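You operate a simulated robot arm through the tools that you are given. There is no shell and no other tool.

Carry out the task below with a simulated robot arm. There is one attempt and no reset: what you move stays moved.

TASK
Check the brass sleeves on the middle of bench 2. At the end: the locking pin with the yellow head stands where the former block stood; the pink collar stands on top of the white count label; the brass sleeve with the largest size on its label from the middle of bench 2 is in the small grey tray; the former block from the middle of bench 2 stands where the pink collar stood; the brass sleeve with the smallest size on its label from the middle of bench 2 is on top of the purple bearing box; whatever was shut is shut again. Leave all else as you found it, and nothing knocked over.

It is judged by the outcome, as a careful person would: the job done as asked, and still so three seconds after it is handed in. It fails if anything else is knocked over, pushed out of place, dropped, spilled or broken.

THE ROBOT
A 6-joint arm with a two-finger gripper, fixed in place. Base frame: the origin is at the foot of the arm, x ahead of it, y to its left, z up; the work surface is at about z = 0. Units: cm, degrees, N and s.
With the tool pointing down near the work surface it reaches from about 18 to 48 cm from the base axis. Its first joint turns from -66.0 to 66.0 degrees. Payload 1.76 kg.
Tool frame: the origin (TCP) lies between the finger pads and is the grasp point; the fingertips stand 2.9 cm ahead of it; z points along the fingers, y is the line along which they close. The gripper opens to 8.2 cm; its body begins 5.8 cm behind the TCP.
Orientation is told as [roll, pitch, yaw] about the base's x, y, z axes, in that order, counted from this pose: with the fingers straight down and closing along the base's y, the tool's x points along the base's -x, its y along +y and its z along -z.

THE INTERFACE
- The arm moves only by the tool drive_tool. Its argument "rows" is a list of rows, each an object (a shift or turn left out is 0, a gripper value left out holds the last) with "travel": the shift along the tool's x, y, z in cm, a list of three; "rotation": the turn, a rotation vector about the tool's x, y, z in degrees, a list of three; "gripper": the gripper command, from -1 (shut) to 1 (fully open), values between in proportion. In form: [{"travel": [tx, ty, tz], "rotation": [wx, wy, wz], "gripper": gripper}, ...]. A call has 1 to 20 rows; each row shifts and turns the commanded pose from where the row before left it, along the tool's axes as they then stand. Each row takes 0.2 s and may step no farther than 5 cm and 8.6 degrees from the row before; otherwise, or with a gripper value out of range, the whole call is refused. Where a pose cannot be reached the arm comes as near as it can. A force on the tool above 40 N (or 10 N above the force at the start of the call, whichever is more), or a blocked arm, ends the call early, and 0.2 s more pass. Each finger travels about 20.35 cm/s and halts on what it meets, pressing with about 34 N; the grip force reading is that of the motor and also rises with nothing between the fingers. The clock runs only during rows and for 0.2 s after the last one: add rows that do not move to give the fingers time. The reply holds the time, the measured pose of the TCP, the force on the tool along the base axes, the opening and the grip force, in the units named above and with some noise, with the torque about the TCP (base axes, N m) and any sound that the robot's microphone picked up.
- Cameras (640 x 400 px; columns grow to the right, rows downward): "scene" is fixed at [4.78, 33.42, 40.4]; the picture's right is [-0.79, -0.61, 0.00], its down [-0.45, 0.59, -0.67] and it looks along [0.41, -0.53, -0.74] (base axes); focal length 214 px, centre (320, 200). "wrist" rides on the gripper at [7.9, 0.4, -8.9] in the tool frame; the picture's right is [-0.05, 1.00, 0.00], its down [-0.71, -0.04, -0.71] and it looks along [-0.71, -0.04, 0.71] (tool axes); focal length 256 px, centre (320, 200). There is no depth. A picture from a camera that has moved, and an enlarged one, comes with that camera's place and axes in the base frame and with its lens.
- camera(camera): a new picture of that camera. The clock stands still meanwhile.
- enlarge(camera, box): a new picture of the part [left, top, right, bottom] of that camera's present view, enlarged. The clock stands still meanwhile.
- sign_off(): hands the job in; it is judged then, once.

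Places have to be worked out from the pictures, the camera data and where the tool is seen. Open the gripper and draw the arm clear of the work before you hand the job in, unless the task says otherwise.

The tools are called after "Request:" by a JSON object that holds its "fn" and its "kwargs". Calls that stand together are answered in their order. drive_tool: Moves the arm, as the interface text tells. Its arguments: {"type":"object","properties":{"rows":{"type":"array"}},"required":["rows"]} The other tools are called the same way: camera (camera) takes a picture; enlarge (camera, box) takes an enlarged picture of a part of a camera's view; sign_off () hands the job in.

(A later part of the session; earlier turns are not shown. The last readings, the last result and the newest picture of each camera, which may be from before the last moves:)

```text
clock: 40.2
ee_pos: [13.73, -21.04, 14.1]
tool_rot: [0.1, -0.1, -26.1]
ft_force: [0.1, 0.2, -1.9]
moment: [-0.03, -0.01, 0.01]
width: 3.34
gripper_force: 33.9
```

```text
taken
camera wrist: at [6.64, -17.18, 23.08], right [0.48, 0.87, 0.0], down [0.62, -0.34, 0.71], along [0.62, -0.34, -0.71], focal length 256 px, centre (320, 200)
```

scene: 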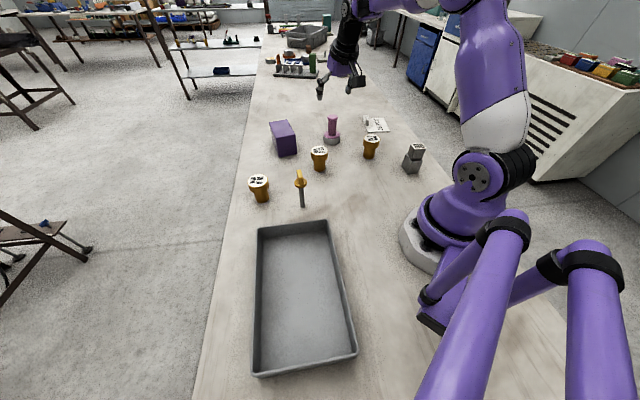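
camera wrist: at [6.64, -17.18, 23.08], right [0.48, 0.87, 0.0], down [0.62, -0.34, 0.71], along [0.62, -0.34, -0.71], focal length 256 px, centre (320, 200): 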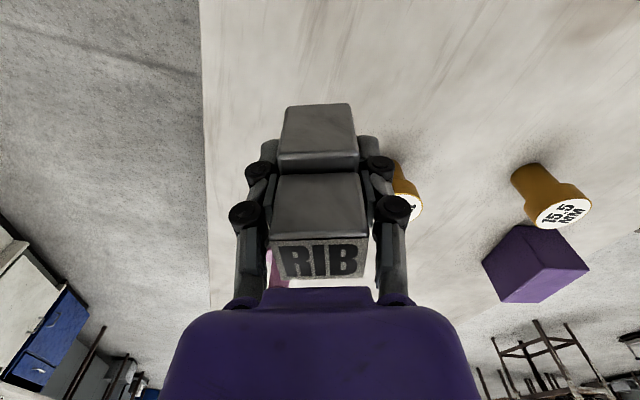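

The block is steady in the grip. I carry it at z≈14 to above the collar's former spot (40.5,-19.5).

Request:
{"fn": "drive_tool", "kwargs": {"rows": [{"travel": [-0.8, 0.45, 0]}, {"travel": [-1.674, 0.936, 0]}, {"travel": [-1.674, 0.936, 0]}, {"travel": [-1.674, 0.936, 0]}, {"travel": [-1.674, 0.936, 0]}, {"travel": [-1.674, 0.936, 0]}, {"travel": [-1.674, 0.936, 0]}, {"travel": [-1.674, 0.936, 0]}, {"travel": [-1.674, 0.936, 0]}, {"travel": [-1.674, 0.936, 0]}, {"travel": [-1.674, 0.936, 0]}, {"travel": [-1.674, 0.936, 0]}, {"travel": [-1.674, 0.936, 0]}, {"travel": [-1.674, 0.936, 0]}, {"travel": [-0.874, 0.486, 0]}, {}, {}]}}

Request:
{"fn": "camera", "kwargs": {"camera": "wrist"}}

Request:
{"fn": "enlarge", "kwargs": {"camera": "scene", "box": [270, 80, 430, 180]}}

```text
clock: 43.8
ee_pos: [40.37, -19.41, 14.21]
tool_rot: [0.2, -0.1, -26.0]
ft_force: [0.2, 0.6, -3.1]
moment: [0.0, -0.01, 0.0]
width: 3.36
gripper_force: 34.5
```

```text
taken
camera wrist: at [33.37, -15.61, 23.14], right [0.49, 0.87, 0.0], down [0.62, -0.34, 0.71], along [0.62, -0.34, -0.71], focal length 256 px, centre (320, 200)
```

wrist: 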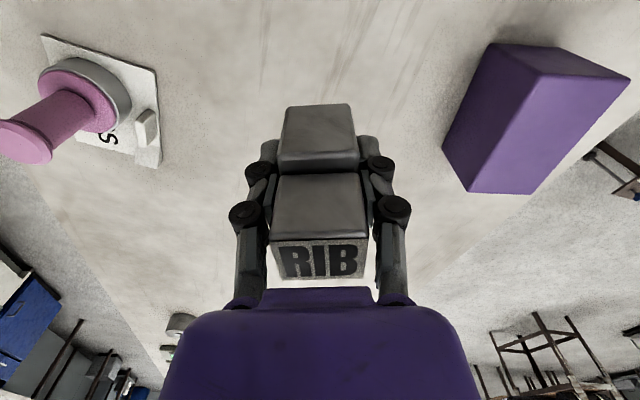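

```text
4.00 times, centred on (350, 130) of scene
camera zoom: at [4.78, 33.41, 40.4], right [-0.79, -0.61, 0.0], down [-0.45, 0.59, -0.67], along [0.41, -0.53, -0.74], focal length 858 px, centre (200, 480)
```

zoom: 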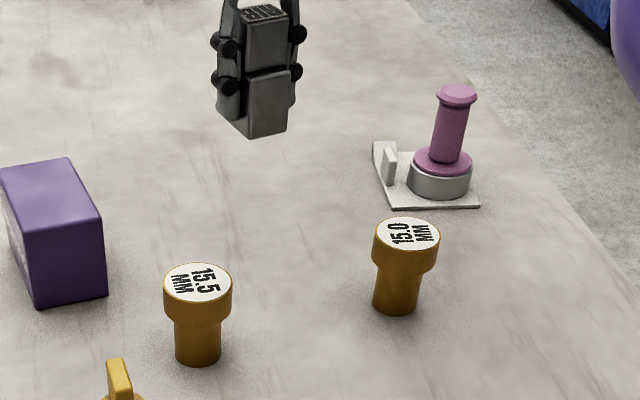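

I'm above the spot; lowering to just above the table, then creeping to contact.

Request:
{"fn": "drive_tool", "kwargs": {"rows": [{"travel": [-0.15, 0, 1.3]}, {"travel": [0, 0, 1.4]}, {"travel": [0, 0, 1.4]}, {"travel": [0, 0, 1.4]}, {"travel": [0, 0, 1.4]}, {"travel": [0, 0, 1.4]}, {"travel": [0, 0, 1.0]}, {}, {}]}}

```text
clock: 45.8
ee_pos: [40.47, -19.52, 4.92]
tool_rot: [0.1, 0.0, -26.1]
ft_force: [0.3, 0.3, -3.3]
moment: [-0.01, -0.01, 0.0]
width: 3.38
gripper_force: 34.2
```

At z=4.92 with only the weight on the tool; creeping down in small steps.

Request:
{"fn": "drive_tool", "kwargs": {"rows": [{"travel": [0, 0, 0.2]}, {"travel": [0, 0, 0.2]}, {"travel": [0, 0, 0.1]}, {}]}}

Request:
{"fn": "enlarge", "kwargs": {"camera": "scene", "box": [290, 90, 370, 150]}}

```text
clock: 46.8
ee_pos: [40.5, -19.51, 4.39]
tool_rot: [0.1, -0.1, -26.1]
ft_force: [-0.2, 0.3, -2.7]
moment: [-0.01, 0.0, 0.01]
width: 3.36
gripper_force: 33.8
```

```text
6.67 times, centred on (330, 120) of scene
camera zoom: at [4.78, 33.41, 40.4], right [-0.79, -0.61, 0.0], down [-0.45, 0.59, -0.67], along [0.41, -0.53, -0.74], focal length 1430 px, centre (253, 733)
```

zoom: 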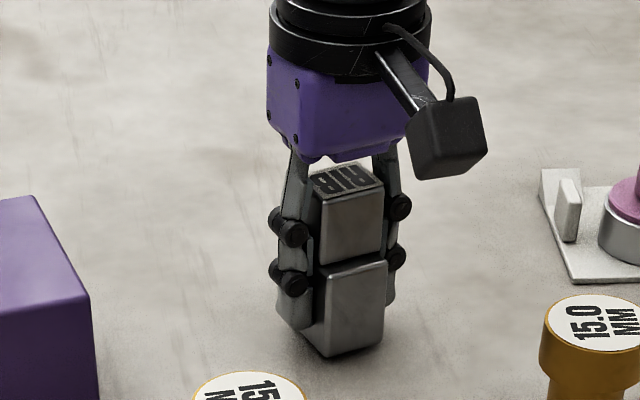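

Still just above the table. A little further down.

Request:
{"fn": "drive_tool", "kwargs": {"rows": [{"travel": [0, 0, 0.1]}, {"travel": [0, 0, 0.1]}, {}]}}

```text
clock: 47.6
ee_pos: [40.52, -19.5, 4.1]
tool_rot: [0.0, 0.0, -26.0]
ft_force: [0.1, 0.6, -2.7]
moment: [0.03, 0.0, -0.03]
width: 3.33
gripper_force: 33.8
```

Request:
{"fn": "drive_tool", "kwargs": {"rows": [{"travel": [0, 0, 0.08]}, {}]}}

```text
clock: 48.2
ee_pos: [40.58, -19.52, 4.02]
tool_rot: [0.1, -0.1, -26.0]
ft_force: [-0.3, 0.3, -2.9]
moment: [0.02, -0.01, 0.01]
width: 3.32
gripper_force: 33.9
```

Still only the weight (-2.9 N) at z=4.02, so the base is barely above the table; I step down another 0.1 cm.

Request:
{"fn": "drive_tool", "kwargs": {"rows": [{"travel": [0, 0, 0.08]}, {"travel": [0, 0, 0.05]}, {}]}}

Request:
{"fn": "enlarge", "kwargs": {"camera": "scene", "box": [310, 110, 360, 150]}}

```text
clock: 49.0
ee_pos: [40.54, -19.5, 4.08]
tool_rot: [0.1, -0.1, -26.0]
ft_force: [-2.6, 1.6, 4.1]
moment: [0.04, 0.14, -0.03]
width: 3.35
gripper_force: 33.5
```

```text
10.00 times, centred on (335, 130) of scene
camera zoom: at [4.78, 33.42, 40.4], right [-0.79, -0.61, 0.0], down [-0.45, 0.59, -0.67], along [0.41, -0.53, -0.74], focal length 2145 px, centre (170, 900)
```

zoom: 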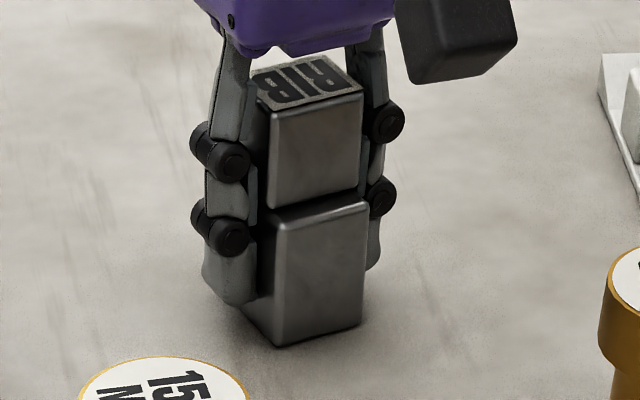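

Contact is made (about 7 N pressing). I open gently in stages, then raise straight up.

Request:
{"fn": "drive_tool", "kwargs": {"rows": [{"gripper": -0.16}, {"gripper": -0.1}, {"gripper": 0.0}, {"gripper": 0.3}, {"gripper": 0.7}, {"gripper": 1.0}, {}, {"travel": [0, 0, -0.8]}, {"travel": [0, 0, -1.5]}, {"travel": [0, 0, -1.5]}, {"travel": [0, 0, -1.8]}, {"travel": [0, 0, -1.8]}, {"travel": [0, 0, -1.8]}, {}]}}

Request:
{"fn": "camera", "kwargs": {"camera": "wrist"}}

Request:
{"fn": "enlarge", "kwargs": {"camera": "scene", "box": [270, 80, 430, 180]}}

```text
clock: 52.0
ee_pos: [40.31, -19.45, 13.19]
tool_rot: [0.1, -0.1, -26.0]
ft_force: [0.6, -0.7, 0.5]
moment: [0.03, 0.01, 0.02]
width: 8.2
gripper_force: 0.2
```

```text
taken
camera wrist: at [33.39, -15.67, 22.11], right [0.49, 0.87, 0.0], down [0.62, -0.34, 0.71], along [0.62, -0.34, -0.71], focal length 256 px, centre (320, 200)
```

wrist: 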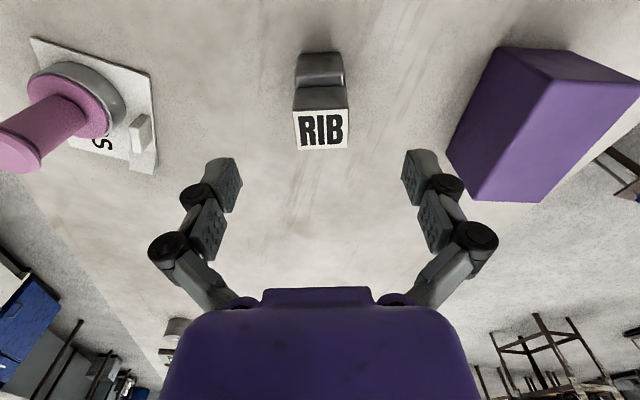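

```text
4.00 times, centred on (350, 130) of scene
camera zoom: at [4.78, 33.42, 40.4], right [-0.79, -0.61, 0.0], down [-0.45, 0.59, -0.67], along [0.41, -0.53, -0.74], focal length 858 px, centre (200, 480)
```

zoom: 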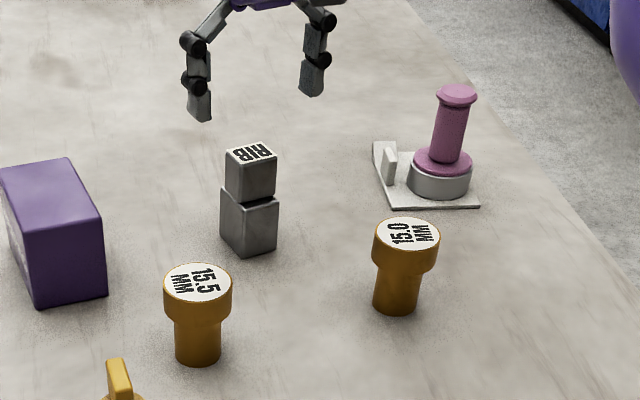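

The block stands where the collar was. Next, the pin: I rise while retracting, turn yaw to about -38° to match its wing, and move above it at z≈19.

Request:
{"fn": "drive_tool", "kwargs": {"rows": [{"travel": [1.5, 0, -1.5]}, {"travel": [1.5, 0, -1.5]}, {"travel": [1.5, 0, -1.5]}, {"travel": [1.5, 0, -1.5]}, {"rotation": [0, 0, 6]}, {"rotation": [0, 0, 6]}, {"travel": [1.557, 1.287, 0]}, {"travel": [1.557, 1.287, 0]}, {"travel": [1.557, 1.287, 0]}, {"travel": [1.557, 1.287, 0]}, {"travel": [1.557, 1.287, 0]}, {"travel": [1.557, 1.287, 0]}, {"travel": [1.557, 1.287, 0]}, {"travel": [1.557, 1.287, 0]}, {"travel": [1.557, 1.287, 0]}, {"travel": [1.557, 1.287, 0]}, {"travel": [1.557, 1.287, 0]}, {"travel": [1.557, 1.287, 0]}, {"travel": [1.557, 1.287, 0]}, {}]}}

Request:
{"fn": "camera", "kwargs": {"camera": "wrist"}}

Request:
{"fn": "enlarge", "kwargs": {"camera": "scene", "box": [240, 150, 360, 225]}}

```text
clock: 56.2
ee_pos: [29.53, 8.78, 19.08]
tool_rot: [0.2, 0.0, -38.0]
ft_force: [-0.4, -0.1, 0.8]
moment: [0.01, 0.0, 0.01]
width: 8.21
gripper_force: 0.0
```

```text
taken
camera wrist: at [23.5, 13.93, 28.01], right [0.66, 0.75, 0.0], down [0.53, -0.47, 0.71], along [0.53, -0.46, -0.71], focal length 256 px, centre (320, 200)
```

wrist: 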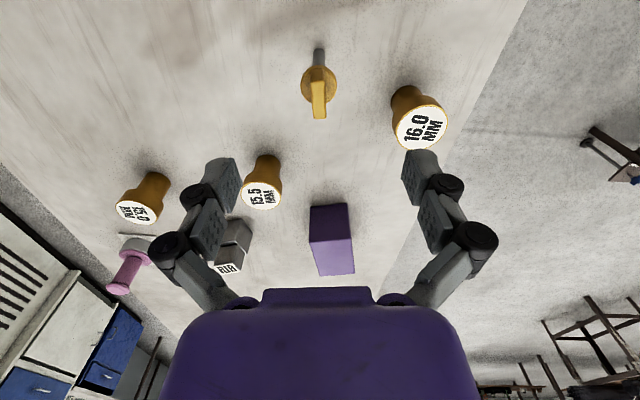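

```text
5.33 times, centred on (300, 188) of scene
camera zoom: at [4.78, 33.42, 40.4], right [-0.79, -0.61, 0.0], down [-0.45, 0.59, -0.67], along [0.41, -0.53, -0.74], focal length 1144 px, centre (427, 267)
```

zoom: 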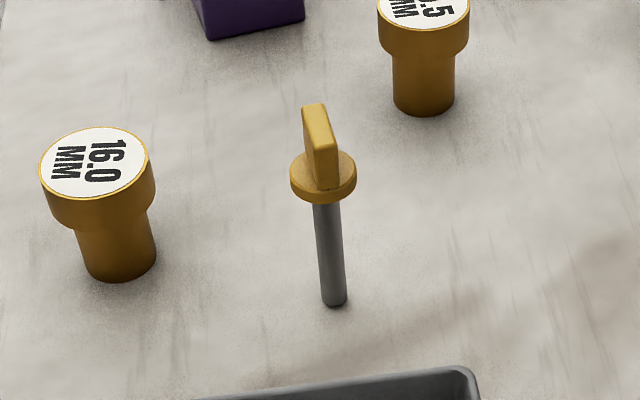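

The wing is nearly edge-on as wanted. I enlarge to fine-tune alignment and centring.

Request:
{"fn": "enlarge", "kwargs": {"camera": "wrist", "box": [260, 30, 380, 130]}}

```text
4.00 times, centred on (320, 80) of wrist
camera zoom: at [23.5, 13.93, 28.01], right [0.66, 0.75, 0.0], down [0.53, -0.47, 0.71], along [0.53, -0.46, -0.71], focal length 1024 px, centre (320, 680)
```

zoom: 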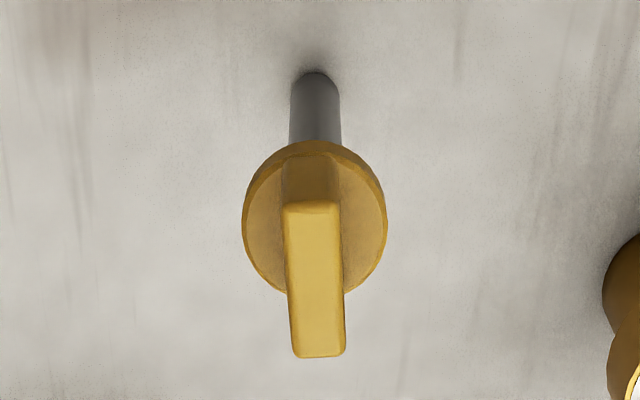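

The wing lies exactly along -38°, centre (29.12,8.96), top z≈10.8, flange top ≈8.1. I centre over it and lower to z≈11.3, so the fingertips end just above the flange.

Request:
{"fn": "drive_tool", "kwargs": {"rows": [{"travel": [0.43, -0.09, 0]}, {"travel": [0, 0, 1.3]}, {"travel": [0, 0, 1.3]}, {"travel": [0, 0, 1.3]}, {"travel": [0, 0, 1.3]}, {"travel": [0, 0, 1.3]}, {"travel": [0, 0, 1.2]}, {}, {}]}}

Request:
{"fn": "camera", "kwargs": {"camera": "wrist"}}

Request:
{"fn": "enlarge", "kwargs": {"camera": "scene", "box": [240, 130, 360, 225]}}

```text
clock: 58.2
ee_pos: [29.01, 9.03, 11.46]
tool_rot: [0.1, 0.0, -38.0]
ft_force: [0.6, -0.7, 0.2]
moment: [0.0, -0.01, 0.01]
width: 8.21
gripper_force: 0.1
```

```text
taken
camera wrist: at [22.95, 14.27, 20.45], right [0.66, 0.75, 0.0], down [0.53, -0.47, 0.71], along [0.53, -0.46, -0.71], focal length 256 px, centre (320, 200)
```

wrist: 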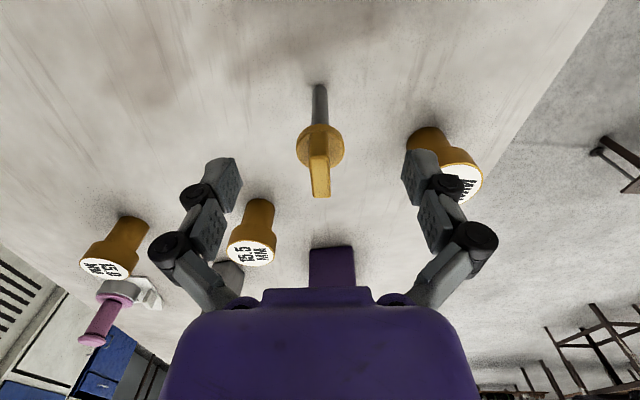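

```text
4.21 times, centred on (300, 178) of scene
camera zoom: at [4.78, 33.42, 40.4], right [-0.79, -0.61, 0.0], down [-0.45, 0.59, -0.67], along [0.41, -0.53, -0.74], focal length 903 px, centre (404, 295)
```

zoom: 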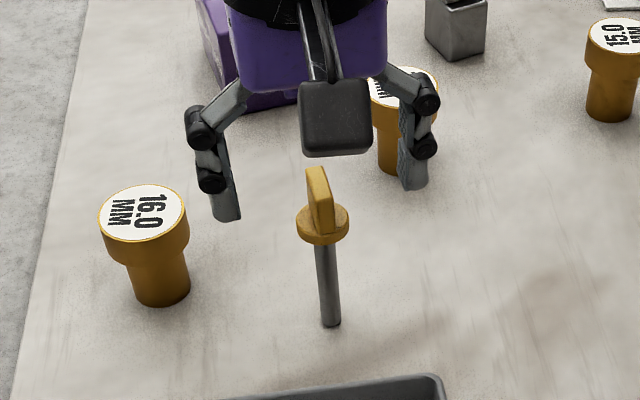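

The wing is centred at column 320 between the fingertips, with tips just above the flange. I close in stages.

Request:
{"fn": "drive_tool", "kwargs": {"rows": [{"gripper": 0.4}, {"gripper": 0.0}, {"gripper": -0.3}, {"gripper": -0.5}, {"gripper": -0.65}, {"gripper": -0.75}, {"gripper": -0.85}, {"gripper": -1}, {"gripper": -1}]}}

Request:
{"fn": "camera", "kwargs": {"camera": "wrist"}}

Request:
{"fn": "enlarge", "kwargs": {"camera": "scene", "box": [240, 130, 360, 225]}}

```text
clock: 60.2
ee_pos: [28.95, 9.12, 11.53]
tool_rot: [0.1, 0.0, -38.0]
ft_force: [0.2, -0.1, -0.2]
moment: [0.01, -0.01, 0.02]
width: 0.91
gripper_force: 34.3
```

```text
taken
camera wrist: at [22.96, 14.27, 20.46], right [0.66, 0.75, 0.0], down [0.53, -0.47, 0.71], along [0.53, -0.46, -0.71], focal length 256 px, centre (320, 200)
```

wrist: 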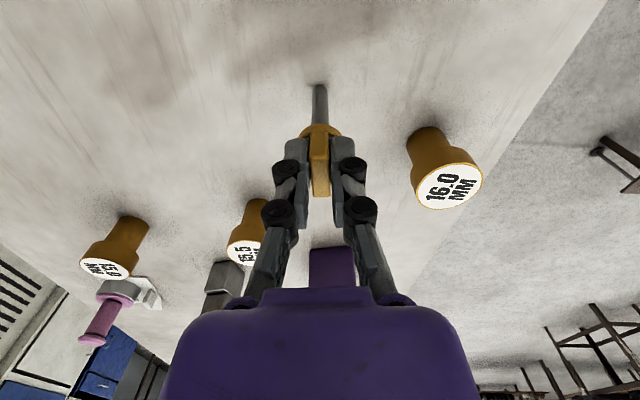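

```text
4.21 times, centred on (300, 178) of scene
camera zoom: at [4.78, 33.42, 40.4], right [-0.79, -0.61, 0.0], down [-0.45, 0.59, -0.67], along [0.41, -0.53, -0.74], focal length 903 px, centre (404, 295)
```

zoom: 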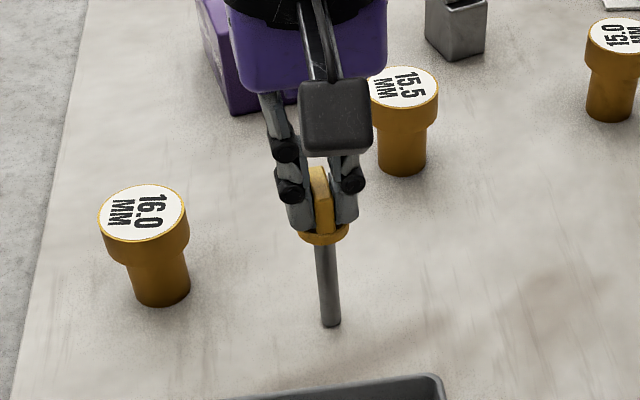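

Gripped at 0.91 cm. I lift slowly by 1 cm and check for slipping.

Request:
{"fn": "drive_tool", "kwargs": {"rows": [{"travel": [0, 0, -0.3]}, {"travel": [0, 0, -0.3]}, {"travel": [0, 0, -0.4]}, {}]}}

Request:
{"fn": "enlarge", "kwargs": {"camera": "wrist", "box": [260, 70, 380, 210]}}

Request:
{"fn": "enlarge", "kwargs": {"camera": "scene", "box": [240, 130, 360, 225]}}

```text
clock: 61.2
ee_pos: [29.15, 8.93, 12.41]
tool_rot: [0.0, 0.0, -38.0]
ft_force: [-0.1, 0.2, -1.7]
moment: [0.01, 0.01, -0.01]
width: 0.89
gripper_force: 33.5
```

```text
2.86 times, centred on (320, 140) of wrist
camera zoom: at [23.03, 14.26, 21.41], right [0.66, 0.75, 0.0], down [0.53, -0.47, 0.71], along [0.53, -0.46, -0.71], focal length 731 px, centre (320, 371)
```

zoom: 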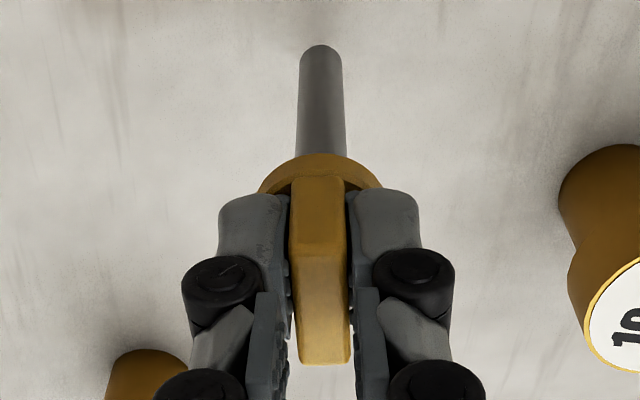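

```text
4.21 times, centred on (300, 178) of scene
camera zoom: at [4.78, 33.42, 40.4], right [-0.79, -0.61, 0.0], down [-0.45, 0.59, -0.67], along [0.41, -0.53, -0.74], focal length 903 px, centre (404, 295)
```

zoom: 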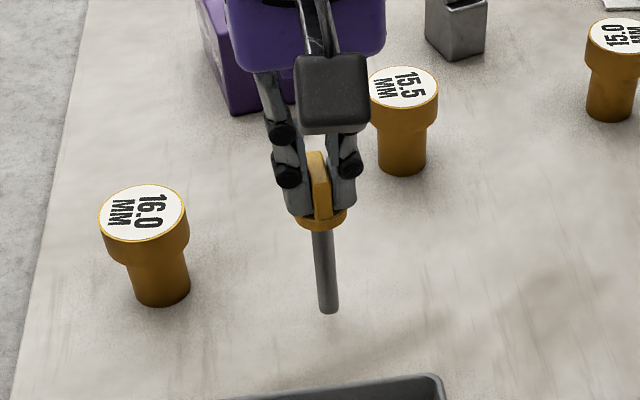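

The pin is held straight and off the table (bottom ≈ TCP-11.45). I lift it to z≈20.

Request:
{"fn": "drive_tool", "kwargs": {"rows": [{"travel": [0, 0, -0.8]}, {"travel": [0, 0, -1.3]}, {"travel": [0, 0, -1.4]}, {"travel": [0, 0, -1.4]}, {"travel": [0, 0, -1.3]}, {"travel": [0, 0, -0.9]}, {"travel": [0, 0, -0.5]}, {}]}}

Request:
{"fn": "camera", "kwargs": {"camera": "wrist"}}

```text
clock: 63.0
ee_pos: [29.2, 9.04, 20.01]
tool_rot: [0.1, 0.0, -38.0]
ft_force: [0.3, -1.1, -0.9]
moment: [0.02, -0.01, 0.0]
width: 0.91
gripper_force: 33.8
```

```text
taken
camera wrist: at [23.09, 14.18, 28.94], right [0.66, 0.75, 0.0], down [0.53, -0.47, 0.71], along [0.53, -0.46, -0.71], focal length 256 px, centre (320, 200)
```

wrist: 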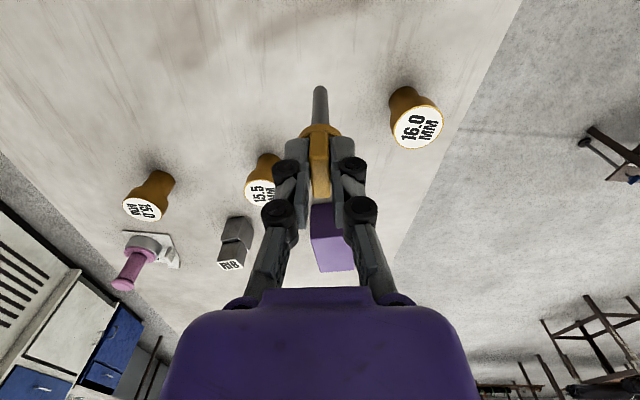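

The pin is steady. I carry it at z≈20 across free space to above the block's original spot (13.62,-20.95).

Request:
{"fn": "drive_tool", "kwargs": {"rows": [{"travel": [-0.17, -0.9, 0]}, {"travel": [-0.344, -1.84, 0]}, {"travel": [-0.344, -1.84, 0]}, {"travel": [-0.344, -1.84, 0]}, {"travel": [-0.344, -1.84, 0]}, {"travel": [-0.344, -1.84, 0]}, {"travel": [-0.344, -1.84, 0]}, {"travel": [-0.344, -1.84, 0]}, {"travel": [-0.344, -1.84, 0]}, {"travel": [-0.344, -1.84, 0]}, {"travel": [-0.344, -1.84, 0]}, {"travel": [-0.344, -1.84, 0]}, {"travel": [-0.344, -1.84, 0]}, {"travel": [-0.344, -1.84, 0]}, {"travel": [-0.344, -1.84, 0]}, {"travel": [-0.344, -1.84, 0]}, {"travel": [-0.344, -1.84, 0]}, {"travel": [-0.344, -1.84, 0]}, {"travel": [-0.17, -0.9, 0]}, {}]}}

Request:
{"fn": "camera", "kwargs": {"camera": "wrist"}}

Request:
{"fn": "enlarge", "kwargs": {"camera": "scene", "box": [340, 80, 480, 200]}}

```text
clock: 67.2
ee_pos: [13.56, -20.72, 19.96]
tool_rot: [0.1, -0.1, -38.1]
ft_force: [0.9, 0.6, -0.8]
moment: [-0.04, -0.03, 0.0]
width: 0.93
gripper_force: 34.0
```

```text
taken
camera wrist: at [7.44, -15.63, 28.88], right [0.66, 0.75, 0.0], down [0.53, -0.47, 0.71], along [0.53, -0.46, -0.71], focal length 256 px, centre (320, 200)
```

wrist: 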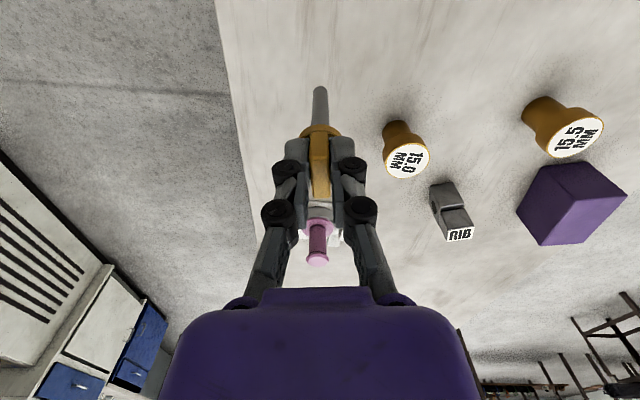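

```text
3.33 times, centred on (410, 140) of scene
camera zoom: at [4.78, 33.41, 40.4], right [-0.79, -0.61, 0.0], down [-0.45, 0.59, -0.67], along [0.41, -0.53, -0.74], focal length 715 px, centre (20, 400)
```

zoom: 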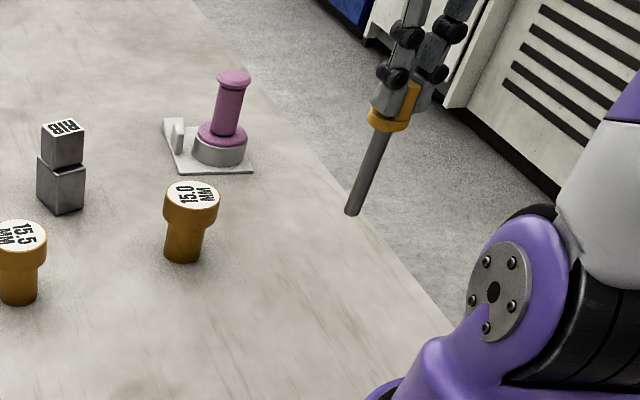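

In position over the spot. I lower to about 1 cm above the table.

Request:
{"fn": "drive_tool", "kwargs": {"rows": [{"travel": [-0.12, -0.1, 0.7]}, {"travel": [0, 0, 1.3]}, {"travel": [0, 0, 1.4]}, {"travel": [0, 0, 1.4]}, {"travel": [0, 0, 1.2]}, {"travel": [0, 0, 0.9]}, {"travel": [0, 0, 0.7]}, {}, {}]}}

Request:
{"fn": "enlarge", "kwargs": {"camera": "scene", "box": [370, 110, 450, 195]}}

Request:
{"fn": "camera", "kwargs": {"camera": "wrist"}}

```text
clock: 69.2
ee_pos: [13.57, -20.95, 12.44]
tool_rot: [0.0, 0.0, -38.0]
ft_force: [-0.1, -0.5, -1.1]
moment: [0.0, 0.02, 0.03]
width: 0.93
gripper_force: 33.3
```

```text
4.71 times, centred on (410, 152) of scene
camera zoom: at [4.78, 33.41, 40.4], right [-0.79, -0.61, 0.0], down [-0.45, 0.59, -0.67], along [0.41, -0.53, -0.74], focal length 1009 px, centre (-104, 424)
```

zoom: 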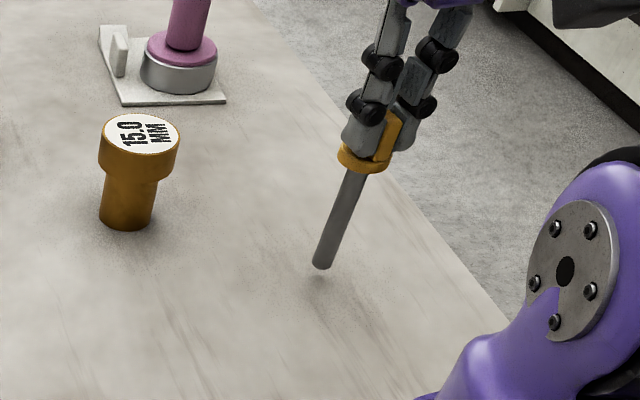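

```text
taken
camera wrist: at [7.53, -15.78, 21.28], right [0.66, 0.75, 0.0], down [0.53, -0.47, 0.71], along [0.53, -0.46, -0.71], focal length 256 px, centre (320, 200)
```

wrist: 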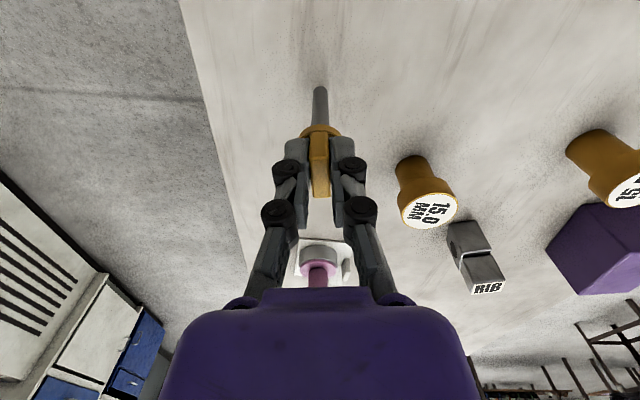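

The pin is vertical and its tip is about 1 cm above the table. I creep down.

Request:
{"fn": "drive_tool", "kwargs": {"rows": [{"travel": [0, 0, 0.3]}, {"travel": [0, 0, 0.25]}, {"travel": [0, 0, 0.15]}, {}]}}

```text
clock: 70.2
ee_pos: [13.58, -20.89, 11.79]
tool_rot: [0.1, 0.0, -37.9]
ft_force: [-0.8, 0.4, -0.6]
moment: [0.0, -0.01, -0.02]
width: 0.92
gripper_force: 34.1
```

No contact yet at z≈11.8; I continue with smaller steps.

Request:
{"fn": "drive_tool", "kwargs": {"rows": [{"travel": [0, 0, 0.12]}, {"travel": [0, 0, 0.1]}, {}]}}

Request:
{"fn": "enlarge", "kwargs": {"camera": "scene", "box": [380, 120, 440, 190]}}

```text
clock: 71.0
ee_pos: [13.66, -20.98, 11.51]
tool_rot: [0.1, -0.1, -38.1]
ft_force: [-4.3, 3.0, 25.5]
moment: [0.37, 0.36, 0.03]
width: 0.89
gripper_force: 34.2
```

```text
5.71 times, centred on (410, 155) of scene
camera zoom: at [4.78, 33.42, 40.4], right [-0.79, -0.61, 0.0], down [-0.45, 0.59, -0.67], along [0.41, -0.53, -0.74], focal length 1226 px, centre (-194, 457)
```

zoom: 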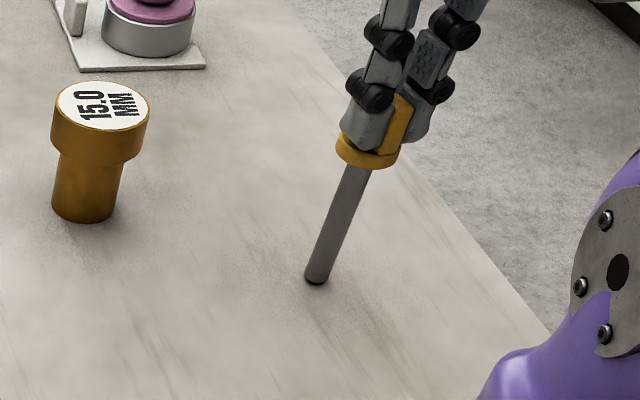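

Contact with 26 N pressing, more than needed. I ease up 0.07 cm to unload before releasing.

Request:
{"fn": "drive_tool", "kwargs": {"rows": [{"travel": [0, 0, -0.07]}, {}]}}

```text
clock: 71.6
ee_pos: [13.52, -20.91, 11.52]
tool_rot: [0.1, -0.2, -38.0]
ft_force: [2.8, -1.8, 6.5]
moment: [-0.26, -0.31, 0.0]
width: 0.91
gripper_force: 33.8
```

6.5 N left with a small side load at the tip. I ease up another 0.02 cm to let that relax.

Request:
{"fn": "drive_tool", "kwargs": {"rows": [{"travel": [0, 0, -0.025]}, {}, {}]}}

```text
clock: 72.4
ee_pos: [13.43, -20.94, 11.6]
tool_rot: [0.1, 0.1, -38.0]
ft_force: [-0.1, 0.7, -1.5]
moment: [0.02, -0.01, -0.02]
width: 0.92
gripper_force: 34.5
```

Now unloaded, with the tip a hair above the table. I lower 0.02 cm for light contact and check.

Request:
{"fn": "drive_tool", "kwargs": {"rows": [{"travel": [0, 0, 0.02]}, {}]}}

```text
clock: 73.0
ee_pos: [13.61, -20.87, 11.52]
tool_rot: [0.1, 0.0, -38.0]
ft_force: [-0.1, 0.5, -0.2]
moment: [0.02, 0.03, -0.02]
width: 0.92
gripper_force: 34.0
```

Light contact with almost no side load. I open very gradually.

Request:
{"fn": "drive_tool", "kwargs": {"rows": [{"gripper": -0.77}, {"gripper": -0.75}, {"gripper": -0.72}, {"gripper": -0.67}, {"gripper": -0.6}, {}, {}]}}

Request:
{"fn": "enlarge", "kwargs": {"camera": "wrist", "box": [260, 70, 380, 210]}}

Request:
{"fn": "enlarge", "kwargs": {"camera": "scene", "box": [380, 120, 440, 190]}}

```text
clock: 74.6
ee_pos: [13.63, -20.83, 11.51]
tool_rot: [0.1, 0.1, -38.0]
ft_force: [-0.2, 0.2, -1.0]
moment: [0.0, -0.01, 0.02]
width: 1.65
gripper_force: 0.0
```

```text
2.86 times, centred on (320, 140) of wrist
camera zoom: at [7.51, -15.7, 20.45], right [0.66, 0.75, 0.0], down [0.53, -0.47, 0.71], along [0.53, -0.46, -0.71], focal length 731 px, centre (320, 371)
```

zoom: 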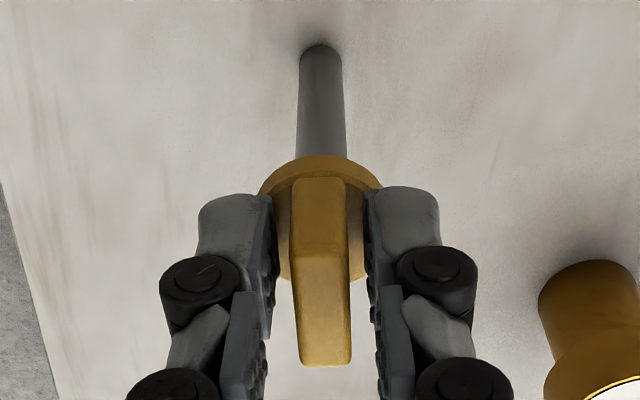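

```text
5.71 times, centred on (410, 155) of scene
camera zoom: at [4.78, 33.42, 40.4], right [-0.79, -0.61, 0.0], down [-0.45, 0.59, -0.67], along [0.41, -0.53, -0.74], focal length 1226 px, centre (-194, 457)
```

zoom: 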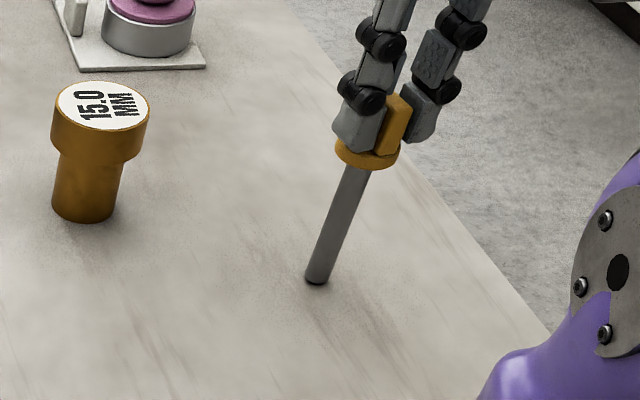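

The pin stands on its own, centred between the opened fingers. I open wider and rise straight up.

Request:
{"fn": "drive_tool", "kwargs": {"rows": [{"gripper": -0.4}, {"gripper": -0.1}, {"gripper": 0.3}, {"gripper": 0.7}, {}, {"travel": [0, 0, -0.6]}, {"travel": [0, 0, -1.2]}, {"travel": [0, 0, -1.5]}, {"travel": [0, 0, -1.8]}, {"travel": [0, 0, -1.8]}, {"travel": [0, 0, -1.5]}, {}]}}

Request:
{"fn": "camera", "kwargs": {"camera": "wrist"}}

Request:
{"fn": "camera", "kwargs": {"camera": "scene"}}

```text
clock: 77.2
ee_pos: [13.53, -20.93, 20.02]
tool_rot: [0.1, -0.1, -38.0]
ft_force: [0.6, 0.8, -0.2]
moment: [0.03, 0.0, 0.01]
width: 6.98
gripper_force: 0.1
```

```text
taken
camera wrist: at [7.53, -15.74, 28.9], right [0.66, 0.75, 0.0], down [0.53, -0.47, 0.71], along [0.53, -0.46, -0.71], focal length 256 px, centre (320, 200)
```

wrist: 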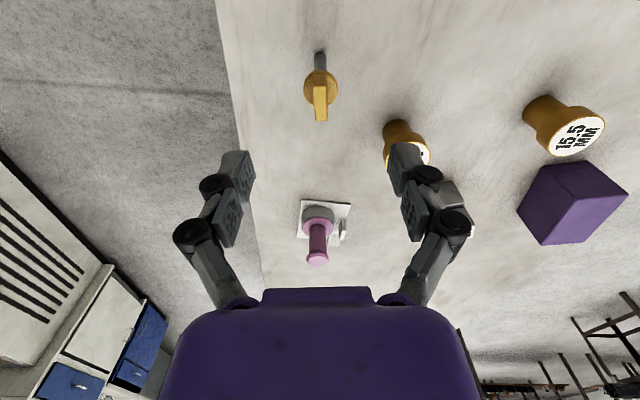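

```text
taken
```

scene: 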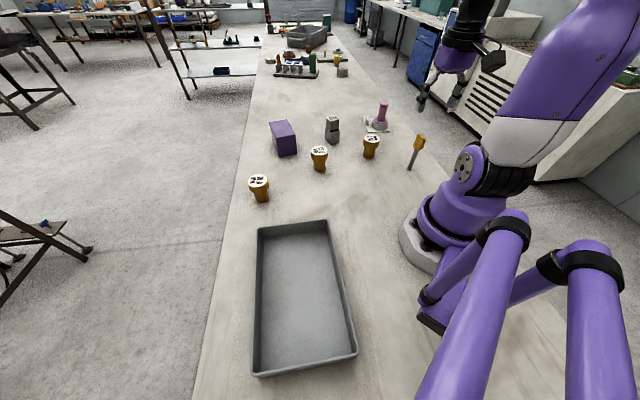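

The pin stands upright at the block's old spot. I zoom on the collar and purple box while here, to check the placement and refine the box position.

Request:
{"fn": "enlarge", "kwargs": {"camera": "wrist", "box": [260, 170, 380, 280]}}

Request:
{"fn": "enlarge", "kwargs": {"camera": "wrist", "box": [480, 80, 640, 260]}}

Request:
{"fn": "enlarge", "kwargs": {"camera": "scene", "box": [250, 100, 350, 170]}}

```text
3.64 times, centred on (320, 225) of wrist
camera zoom: at [7.53, -15.74, 28.9], right [0.66, 0.75, 0.0], down [0.53, -0.47, 0.71], along [0.53, -0.46, -0.71], focal length 931 px, centre (320, 109)
```

zoom: 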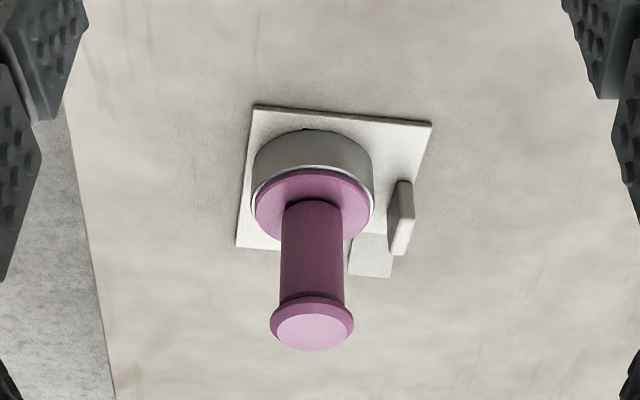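

```text
2.22 times, centred on (560, 170) of wrist
camera zoom: at [7.53, -15.74, 28.9], right [0.66, 0.75, 0.0], down [0.53, -0.47, 0.71], along [0.53, -0.46, -0.71], focal length 569 px, centre (-213, 267)
```

zoom: 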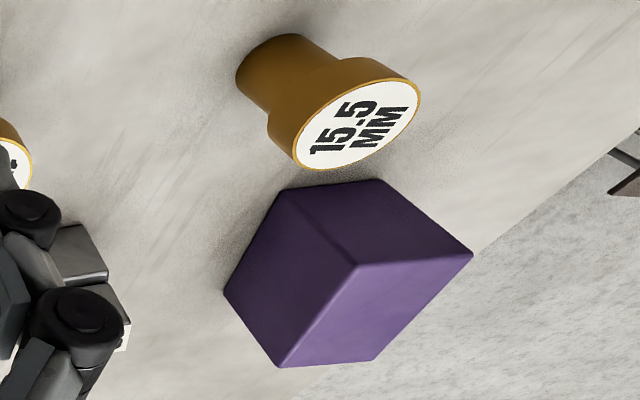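

```text
5.71 times, centred on (300, 135) of scene
camera zoom: at [4.78, 33.42, 40.4], right [-0.79, -0.61, 0.0], down [-0.45, 0.59, -0.67], along [0.41, -0.53, -0.74], focal length 1226 px, centre (434, 571)
```

zoom: 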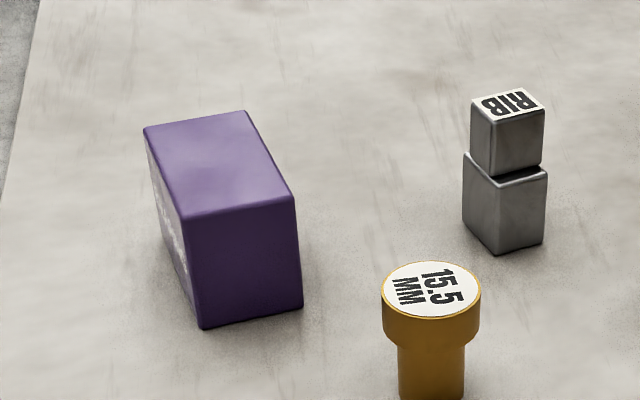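

The collar sits on the plate and the box top corners are A(45.0,-6.9), B(48.0,-2.2), C(56.2,-7.2), D(53.2,-12.0), height ≈6.7. That's at the edge of reach, so I'll take the 15.0 sleeve with a 25° outward tilt. I move above it at z=20, yaw -45°.

Request:
{"fn": "drive_tool", "kwargs": {"rows": [{"travel": [-1.31, 1.31, 0]}, {"travel": [-1.31, 1.31, 0]}, {"travel": [-1.31, 1.31, 0]}, {"travel": [-1.31, 1.31, 0]}, {"travel": [-1.31, 1.31, 0]}, {"travel": [-1.31, 1.31, 0]}, {"travel": [-1.31, 1.31, 0]}, {"rotation": [0, 0, 7], "gripper": 1}, {"rotation": [0, -8.4, 0]}, {"rotation": [0, -8.4, 0]}, {"rotation": [0, -8.2, 0]}, {}, {}]}}

Request:
{"fn": "camera", "kwargs": {"camera": "wrist"}}

Request:
{"fn": "enlarge", "kwargs": {"camera": "scene", "box": [330, 60, 490, 180]}}

```text
clock: 80.0
ee_pos: [26.42, -19.32, 20.03]
tool_rot: [0.1, -25.1, -45.1]
ft_force: [-0.4, -0.7, 0.0]
moment: [-0.05, 0.02, 0.0]
width: 8.21
gripper_force: 0.1
```

```text
taken
camera wrist: at [18.92, -11.35, 24.66], right [0.74, 0.67, 0.02], down [0.21, -0.27, 0.94], along [0.64, -0.69, -0.34], focal length 256 px, centre (320, 200)
```

wrist: 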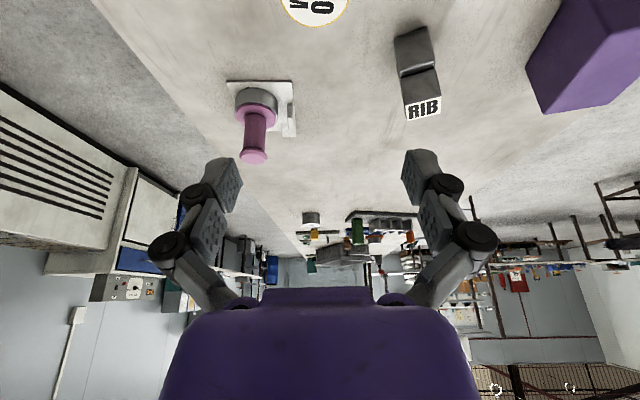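

```text
3.33 times, centred on (410, 120) of scene
camera zoom: at [4.78, 33.42, 40.4], right [-0.79, -0.61, 0.0], down [-0.45, 0.59, -0.67], along [0.41, -0.53, -0.74], focal length 715 px, centre (20, 467)
```

zoom: 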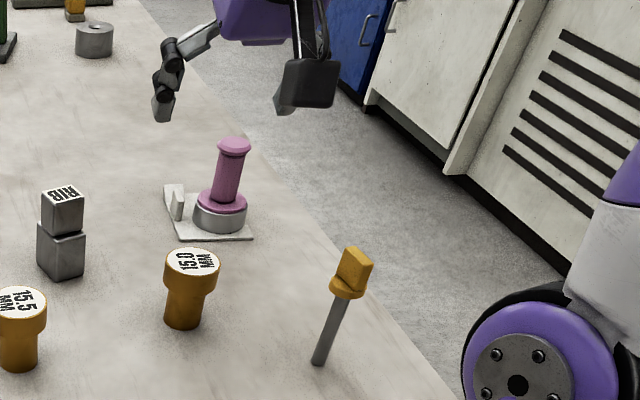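

The sleeve's label is just entering at the top of the view, laterally centred. I lower to z≈13 for a closer look.

Request:
{"fn": "drive_tool", "kwargs": {"rows": [{"travel": [0.592, 0, 1.269]}, {"travel": [0.592, 0, 1.269]}, {"travel": [0.592, 0, 1.269]}, {"travel": [0.592, 0, 1.269]}, {"travel": [0.592, 0, 1.269]}, {}]}}

Request:
{"fn": "camera", "kwargs": {"camera": "wrist"}}

Request:
{"fn": "enlarge", "kwargs": {"camera": "scene", "box": [330, 90, 450, 180]}}

```text
clock: 81.4
ee_pos: [26.39, -19.4, 12.89]
tool_rot: [0.1, -25.0, -45.2]
ft_force: [-0.3, 0.5, -0.9]
moment: [0.0, 0.01, 0.01]
width: 8.19
gripper_force: 0.1
```

```text
taken
camera wrist: at [18.89, -11.32, 17.69], right [0.74, 0.67, 0.02], down [0.21, -0.27, 0.94], along [0.64, -0.69, -0.34], focal length 256 px, centre (320, 200)
```

wrist: 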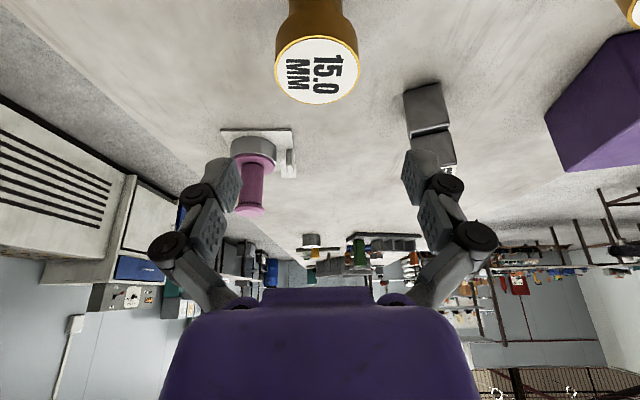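

```text
4.44 times, centred on (390, 135) of scene
camera zoom: at [4.78, 33.42, 40.4], right [-0.79, -0.61, 0.0], down [-0.45, 0.59, -0.67], along [0.41, -0.53, -0.74], focal length 953 px, centre (9, 489)
```

zoom: 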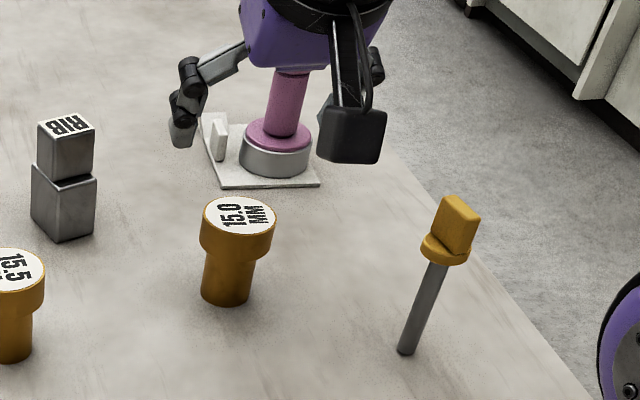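

The sleeve is centred laterally within 0.2 cm, at about (26.3,-19.3). I lower to TCP z≈6.0 around its head.

Request:
{"fn": "drive_tool", "kwargs": {"rows": [{"travel": [0.486, -0.02, 1.042]}, {"travel": [0.486, -0.02, 1.042]}, {"travel": [0.486, -0.02, 1.042]}, {"travel": [0.486, -0.02, 1.042]}, {"travel": [0.486, -0.02, 1.042]}, {"travel": [0.486, -0.02, 1.042]}, {}, {}]}}

Request:
{"fn": "camera", "kwargs": {"camera": "wrist"}}

Request:
{"fn": "enlarge", "kwargs": {"camera": "scene", "box": [330, 90, 450, 180]}}

```text
clock: 83.2
ee_pos: [26.45, -19.51, 6.11]
tool_rot: [0.1, -25.0, -45.1]
ft_force: [-0.4, -0.2, 0.6]
moment: [0.02, 0.04, 0.01]
width: 8.21
gripper_force: 0.1
```

```text
taken
camera wrist: at [18.92, -11.43, 10.78], right [0.74, 0.67, 0.02], down [0.21, -0.27, 0.94], along [0.64, -0.69, -0.34], focal length 256 px, centre (320, 200)
```

wrist: 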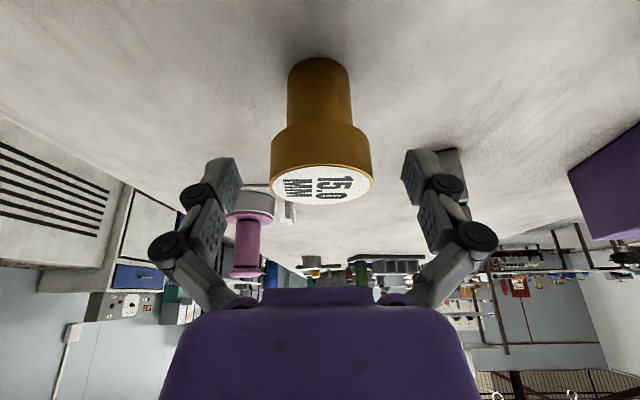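

```text
4.44 times, centred on (390, 135) of scene
camera zoom: at [4.78, 33.42, 40.4], right [-0.79, -0.61, 0.0], down [-0.45, 0.59, -0.67], along [0.41, -0.53, -0.74], focal length 953 px, centre (9, 489)
```

zoom: 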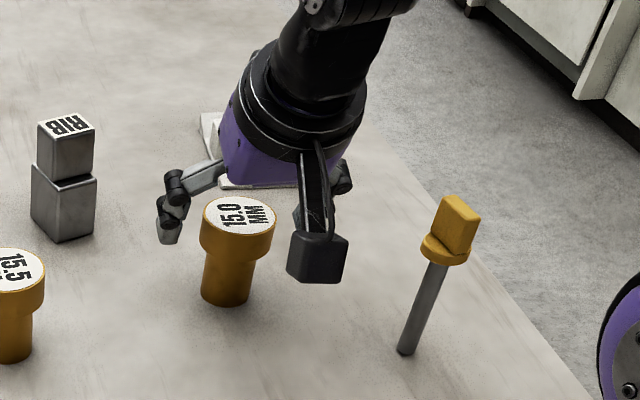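

The head is centred between the pads with the label at TCP height. I close in stages and lift slightly to test.

Request:
{"fn": "drive_tool", "kwargs": {"rows": [{"gripper": 0.6}, {"gripper": 0.4}, {"gripper": 0.25}, {"gripper": 0.15}, {"gripper": 0.05}, {"gripper": -1}, {"gripper": -1}, {"travel": [-0.127, 0, -0.272]}, {"travel": [-0.127, 0, -0.272]}, {"travel": [-0.169, 0, -0.363]}, {}]}}

Request:
{"fn": "camera", "kwargs": {"camera": "wrist"}}

Request:
{"fn": "enlarge", "kwargs": {"camera": "scene", "box": [330, 90, 450, 180]}}

```text
clock: 85.6
ee_pos: [26.41, -19.45, 7.05]
tool_rot: [0.1, -25.0, -45.0]
ft_force: [0.1, -0.2, -3.3]
moment: [0.01, 0.01, -0.01]
width: 4.56
gripper_force: 34.5
```

```text
taken
camera wrist: at [18.87, -11.42, 11.79], right [0.74, 0.67, 0.02], down [0.21, -0.27, 0.94], along [0.64, -0.69, -0.34], focal length 256 px, centre (320, 200)
```

wrist: 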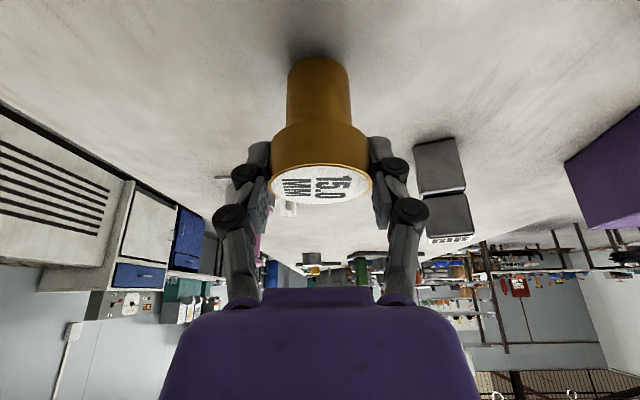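

```text
4.44 times, centred on (390, 135) of scene
camera zoom: at [4.78, 33.41, 40.4], right [-0.79, -0.61, 0.0], down [-0.45, 0.59, -0.67], along [0.41, -0.53, -0.74], focal length 953 px, centre (9, 489)
```

zoom: 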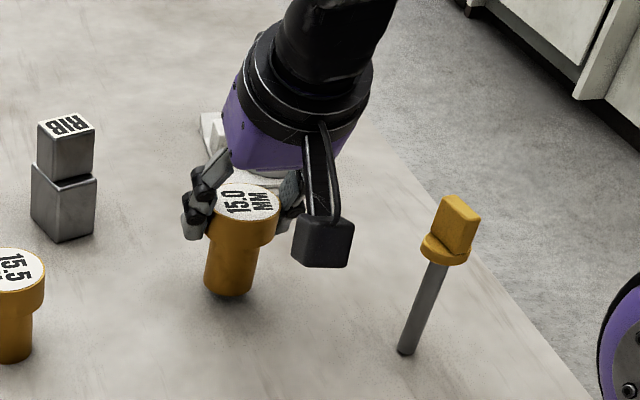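

Firmly held at 4.56 cm. I lift to z≈17, then rotate about the vertical to yaw -7°.

Request:
{"fn": "drive_tool", "kwargs": {"rows": [{"travel": [-0.4, 0, -0.86]}, {"travel": [-0.6, 0, -1.29]}, {"travel": [-0.65, 0, -1.39]}, {"travel": [-0.65, 0, -1.39]}, {"travel": [-0.65, 0, -1.39]}, {"travel": [-0.65, 0, -1.39]}, {"travel": [-0.6, 0, -1.29]}, {"rotation": [-2.294, 0, -4.92]}, {"rotation": [-2.294, 0, -4.92]}, {"rotation": [-2.294, 0, -4.92]}, {"rotation": [-2.294, 0, -4.92]}, {"rotation": [-2.294, 0, -4.92]}, {"rotation": [-2.294, 0, -4.92]}, {"rotation": [-2.294, 0, -4.92]}, {}, {}]}}

Request:
{"fn": "camera", "kwargs": {"camera": "wrist"}}

```text
clock: 89.0
ee_pos: [26.42, -19.63, 17.0]
tool_rot: [0.1, -25.0, -7.0]
ft_force: [-1.1, 0.3, -3.3]
moment: [-0.01, 0.03, 0.0]
width: 4.54
gripper_force: 33.6
```

```text
taken
camera wrist: at [15.51, -17.76, 21.7], right [0.17, 0.99, 0.02], down [0.33, -0.08, 0.94], along [0.93, -0.15, -0.34], focal length 256 px, centre (320, 200)
```

wrist: 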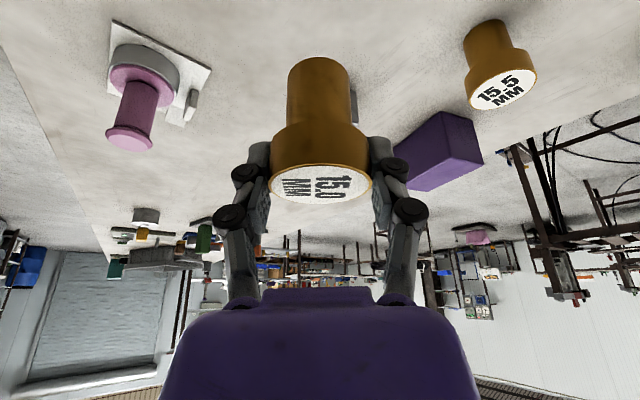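

Sleeve steady. I carry it at z≈17 to above the purple box's near part (49.0,-6.1).

Request:
{"fn": "drive_tool", "kwargs": {"rows": [{"travel": [-0.673, 0.573, 0.314]}, {"travel": [-1.346, 1.146, 0.628]}, {"travel": [-1.346, 1.146, 0.628]}, {"travel": [-1.346, 1.146, 0.628]}, {"travel": [-1.346, 1.146, 0.628]}, {"travel": [-1.346, 1.146, 0.628]}, {"travel": [-1.346, 1.146, 0.628]}, {"travel": [-1.346, 1.146, 0.628]}, {"travel": [-1.346, 1.146, 0.628]}, {"travel": [-1.346, 1.146, 0.628]}, {"travel": [-1.346, 1.146, 0.628]}, {"travel": [-1.346, 1.146, 0.628]}, {"travel": [-1.346, 1.146, 0.628]}, {"travel": [-1.346, 1.146, 0.628]}, {"travel": [-0.673, 0.573, 0.314]}, {}, {}]}}

Request:
{"fn": "camera", "kwargs": {"camera": "wrist"}}

Request:
{"fn": "enlarge", "kwargs": {"camera": "scene", "box": [230, 70, 370, 170]}}

```text
clock: 92.6
ee_pos: [49.0, -5.98, 17.11]
tool_rot: [0.1, -25.2, -7.1]
ft_force: [0.2, 0.2, -2.4]
moment: [-0.01, -0.03, -0.02]
width: 4.56
gripper_force: 34.2
```

```text
taken
camera wrist: at [38.16, -4.28, 21.72], right [0.17, 0.99, 0.02], down [0.33, -0.08, 0.94], along [0.93, -0.15, -0.34], focal length 256 px, centre (320, 200)
```

wrist: 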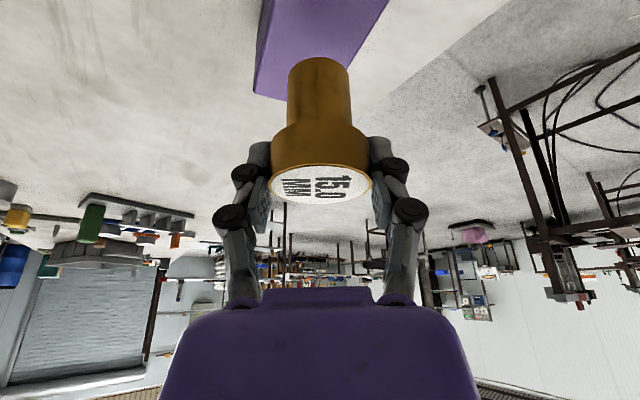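

```text
4.00 times, centred on (300, 120) of scene
camera zoom: at [4.78, 33.42, 40.4], right [-0.79, -0.61, 0.0], down [-0.45, 0.59, -0.67], along [0.41, -0.53, -0.74], focal length 858 px, centre (400, 520)
```

zoom: 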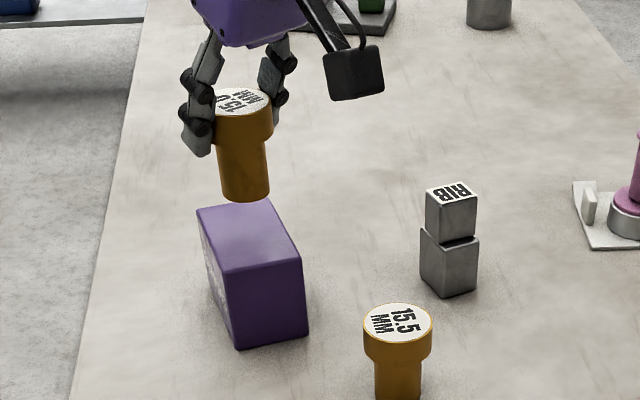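

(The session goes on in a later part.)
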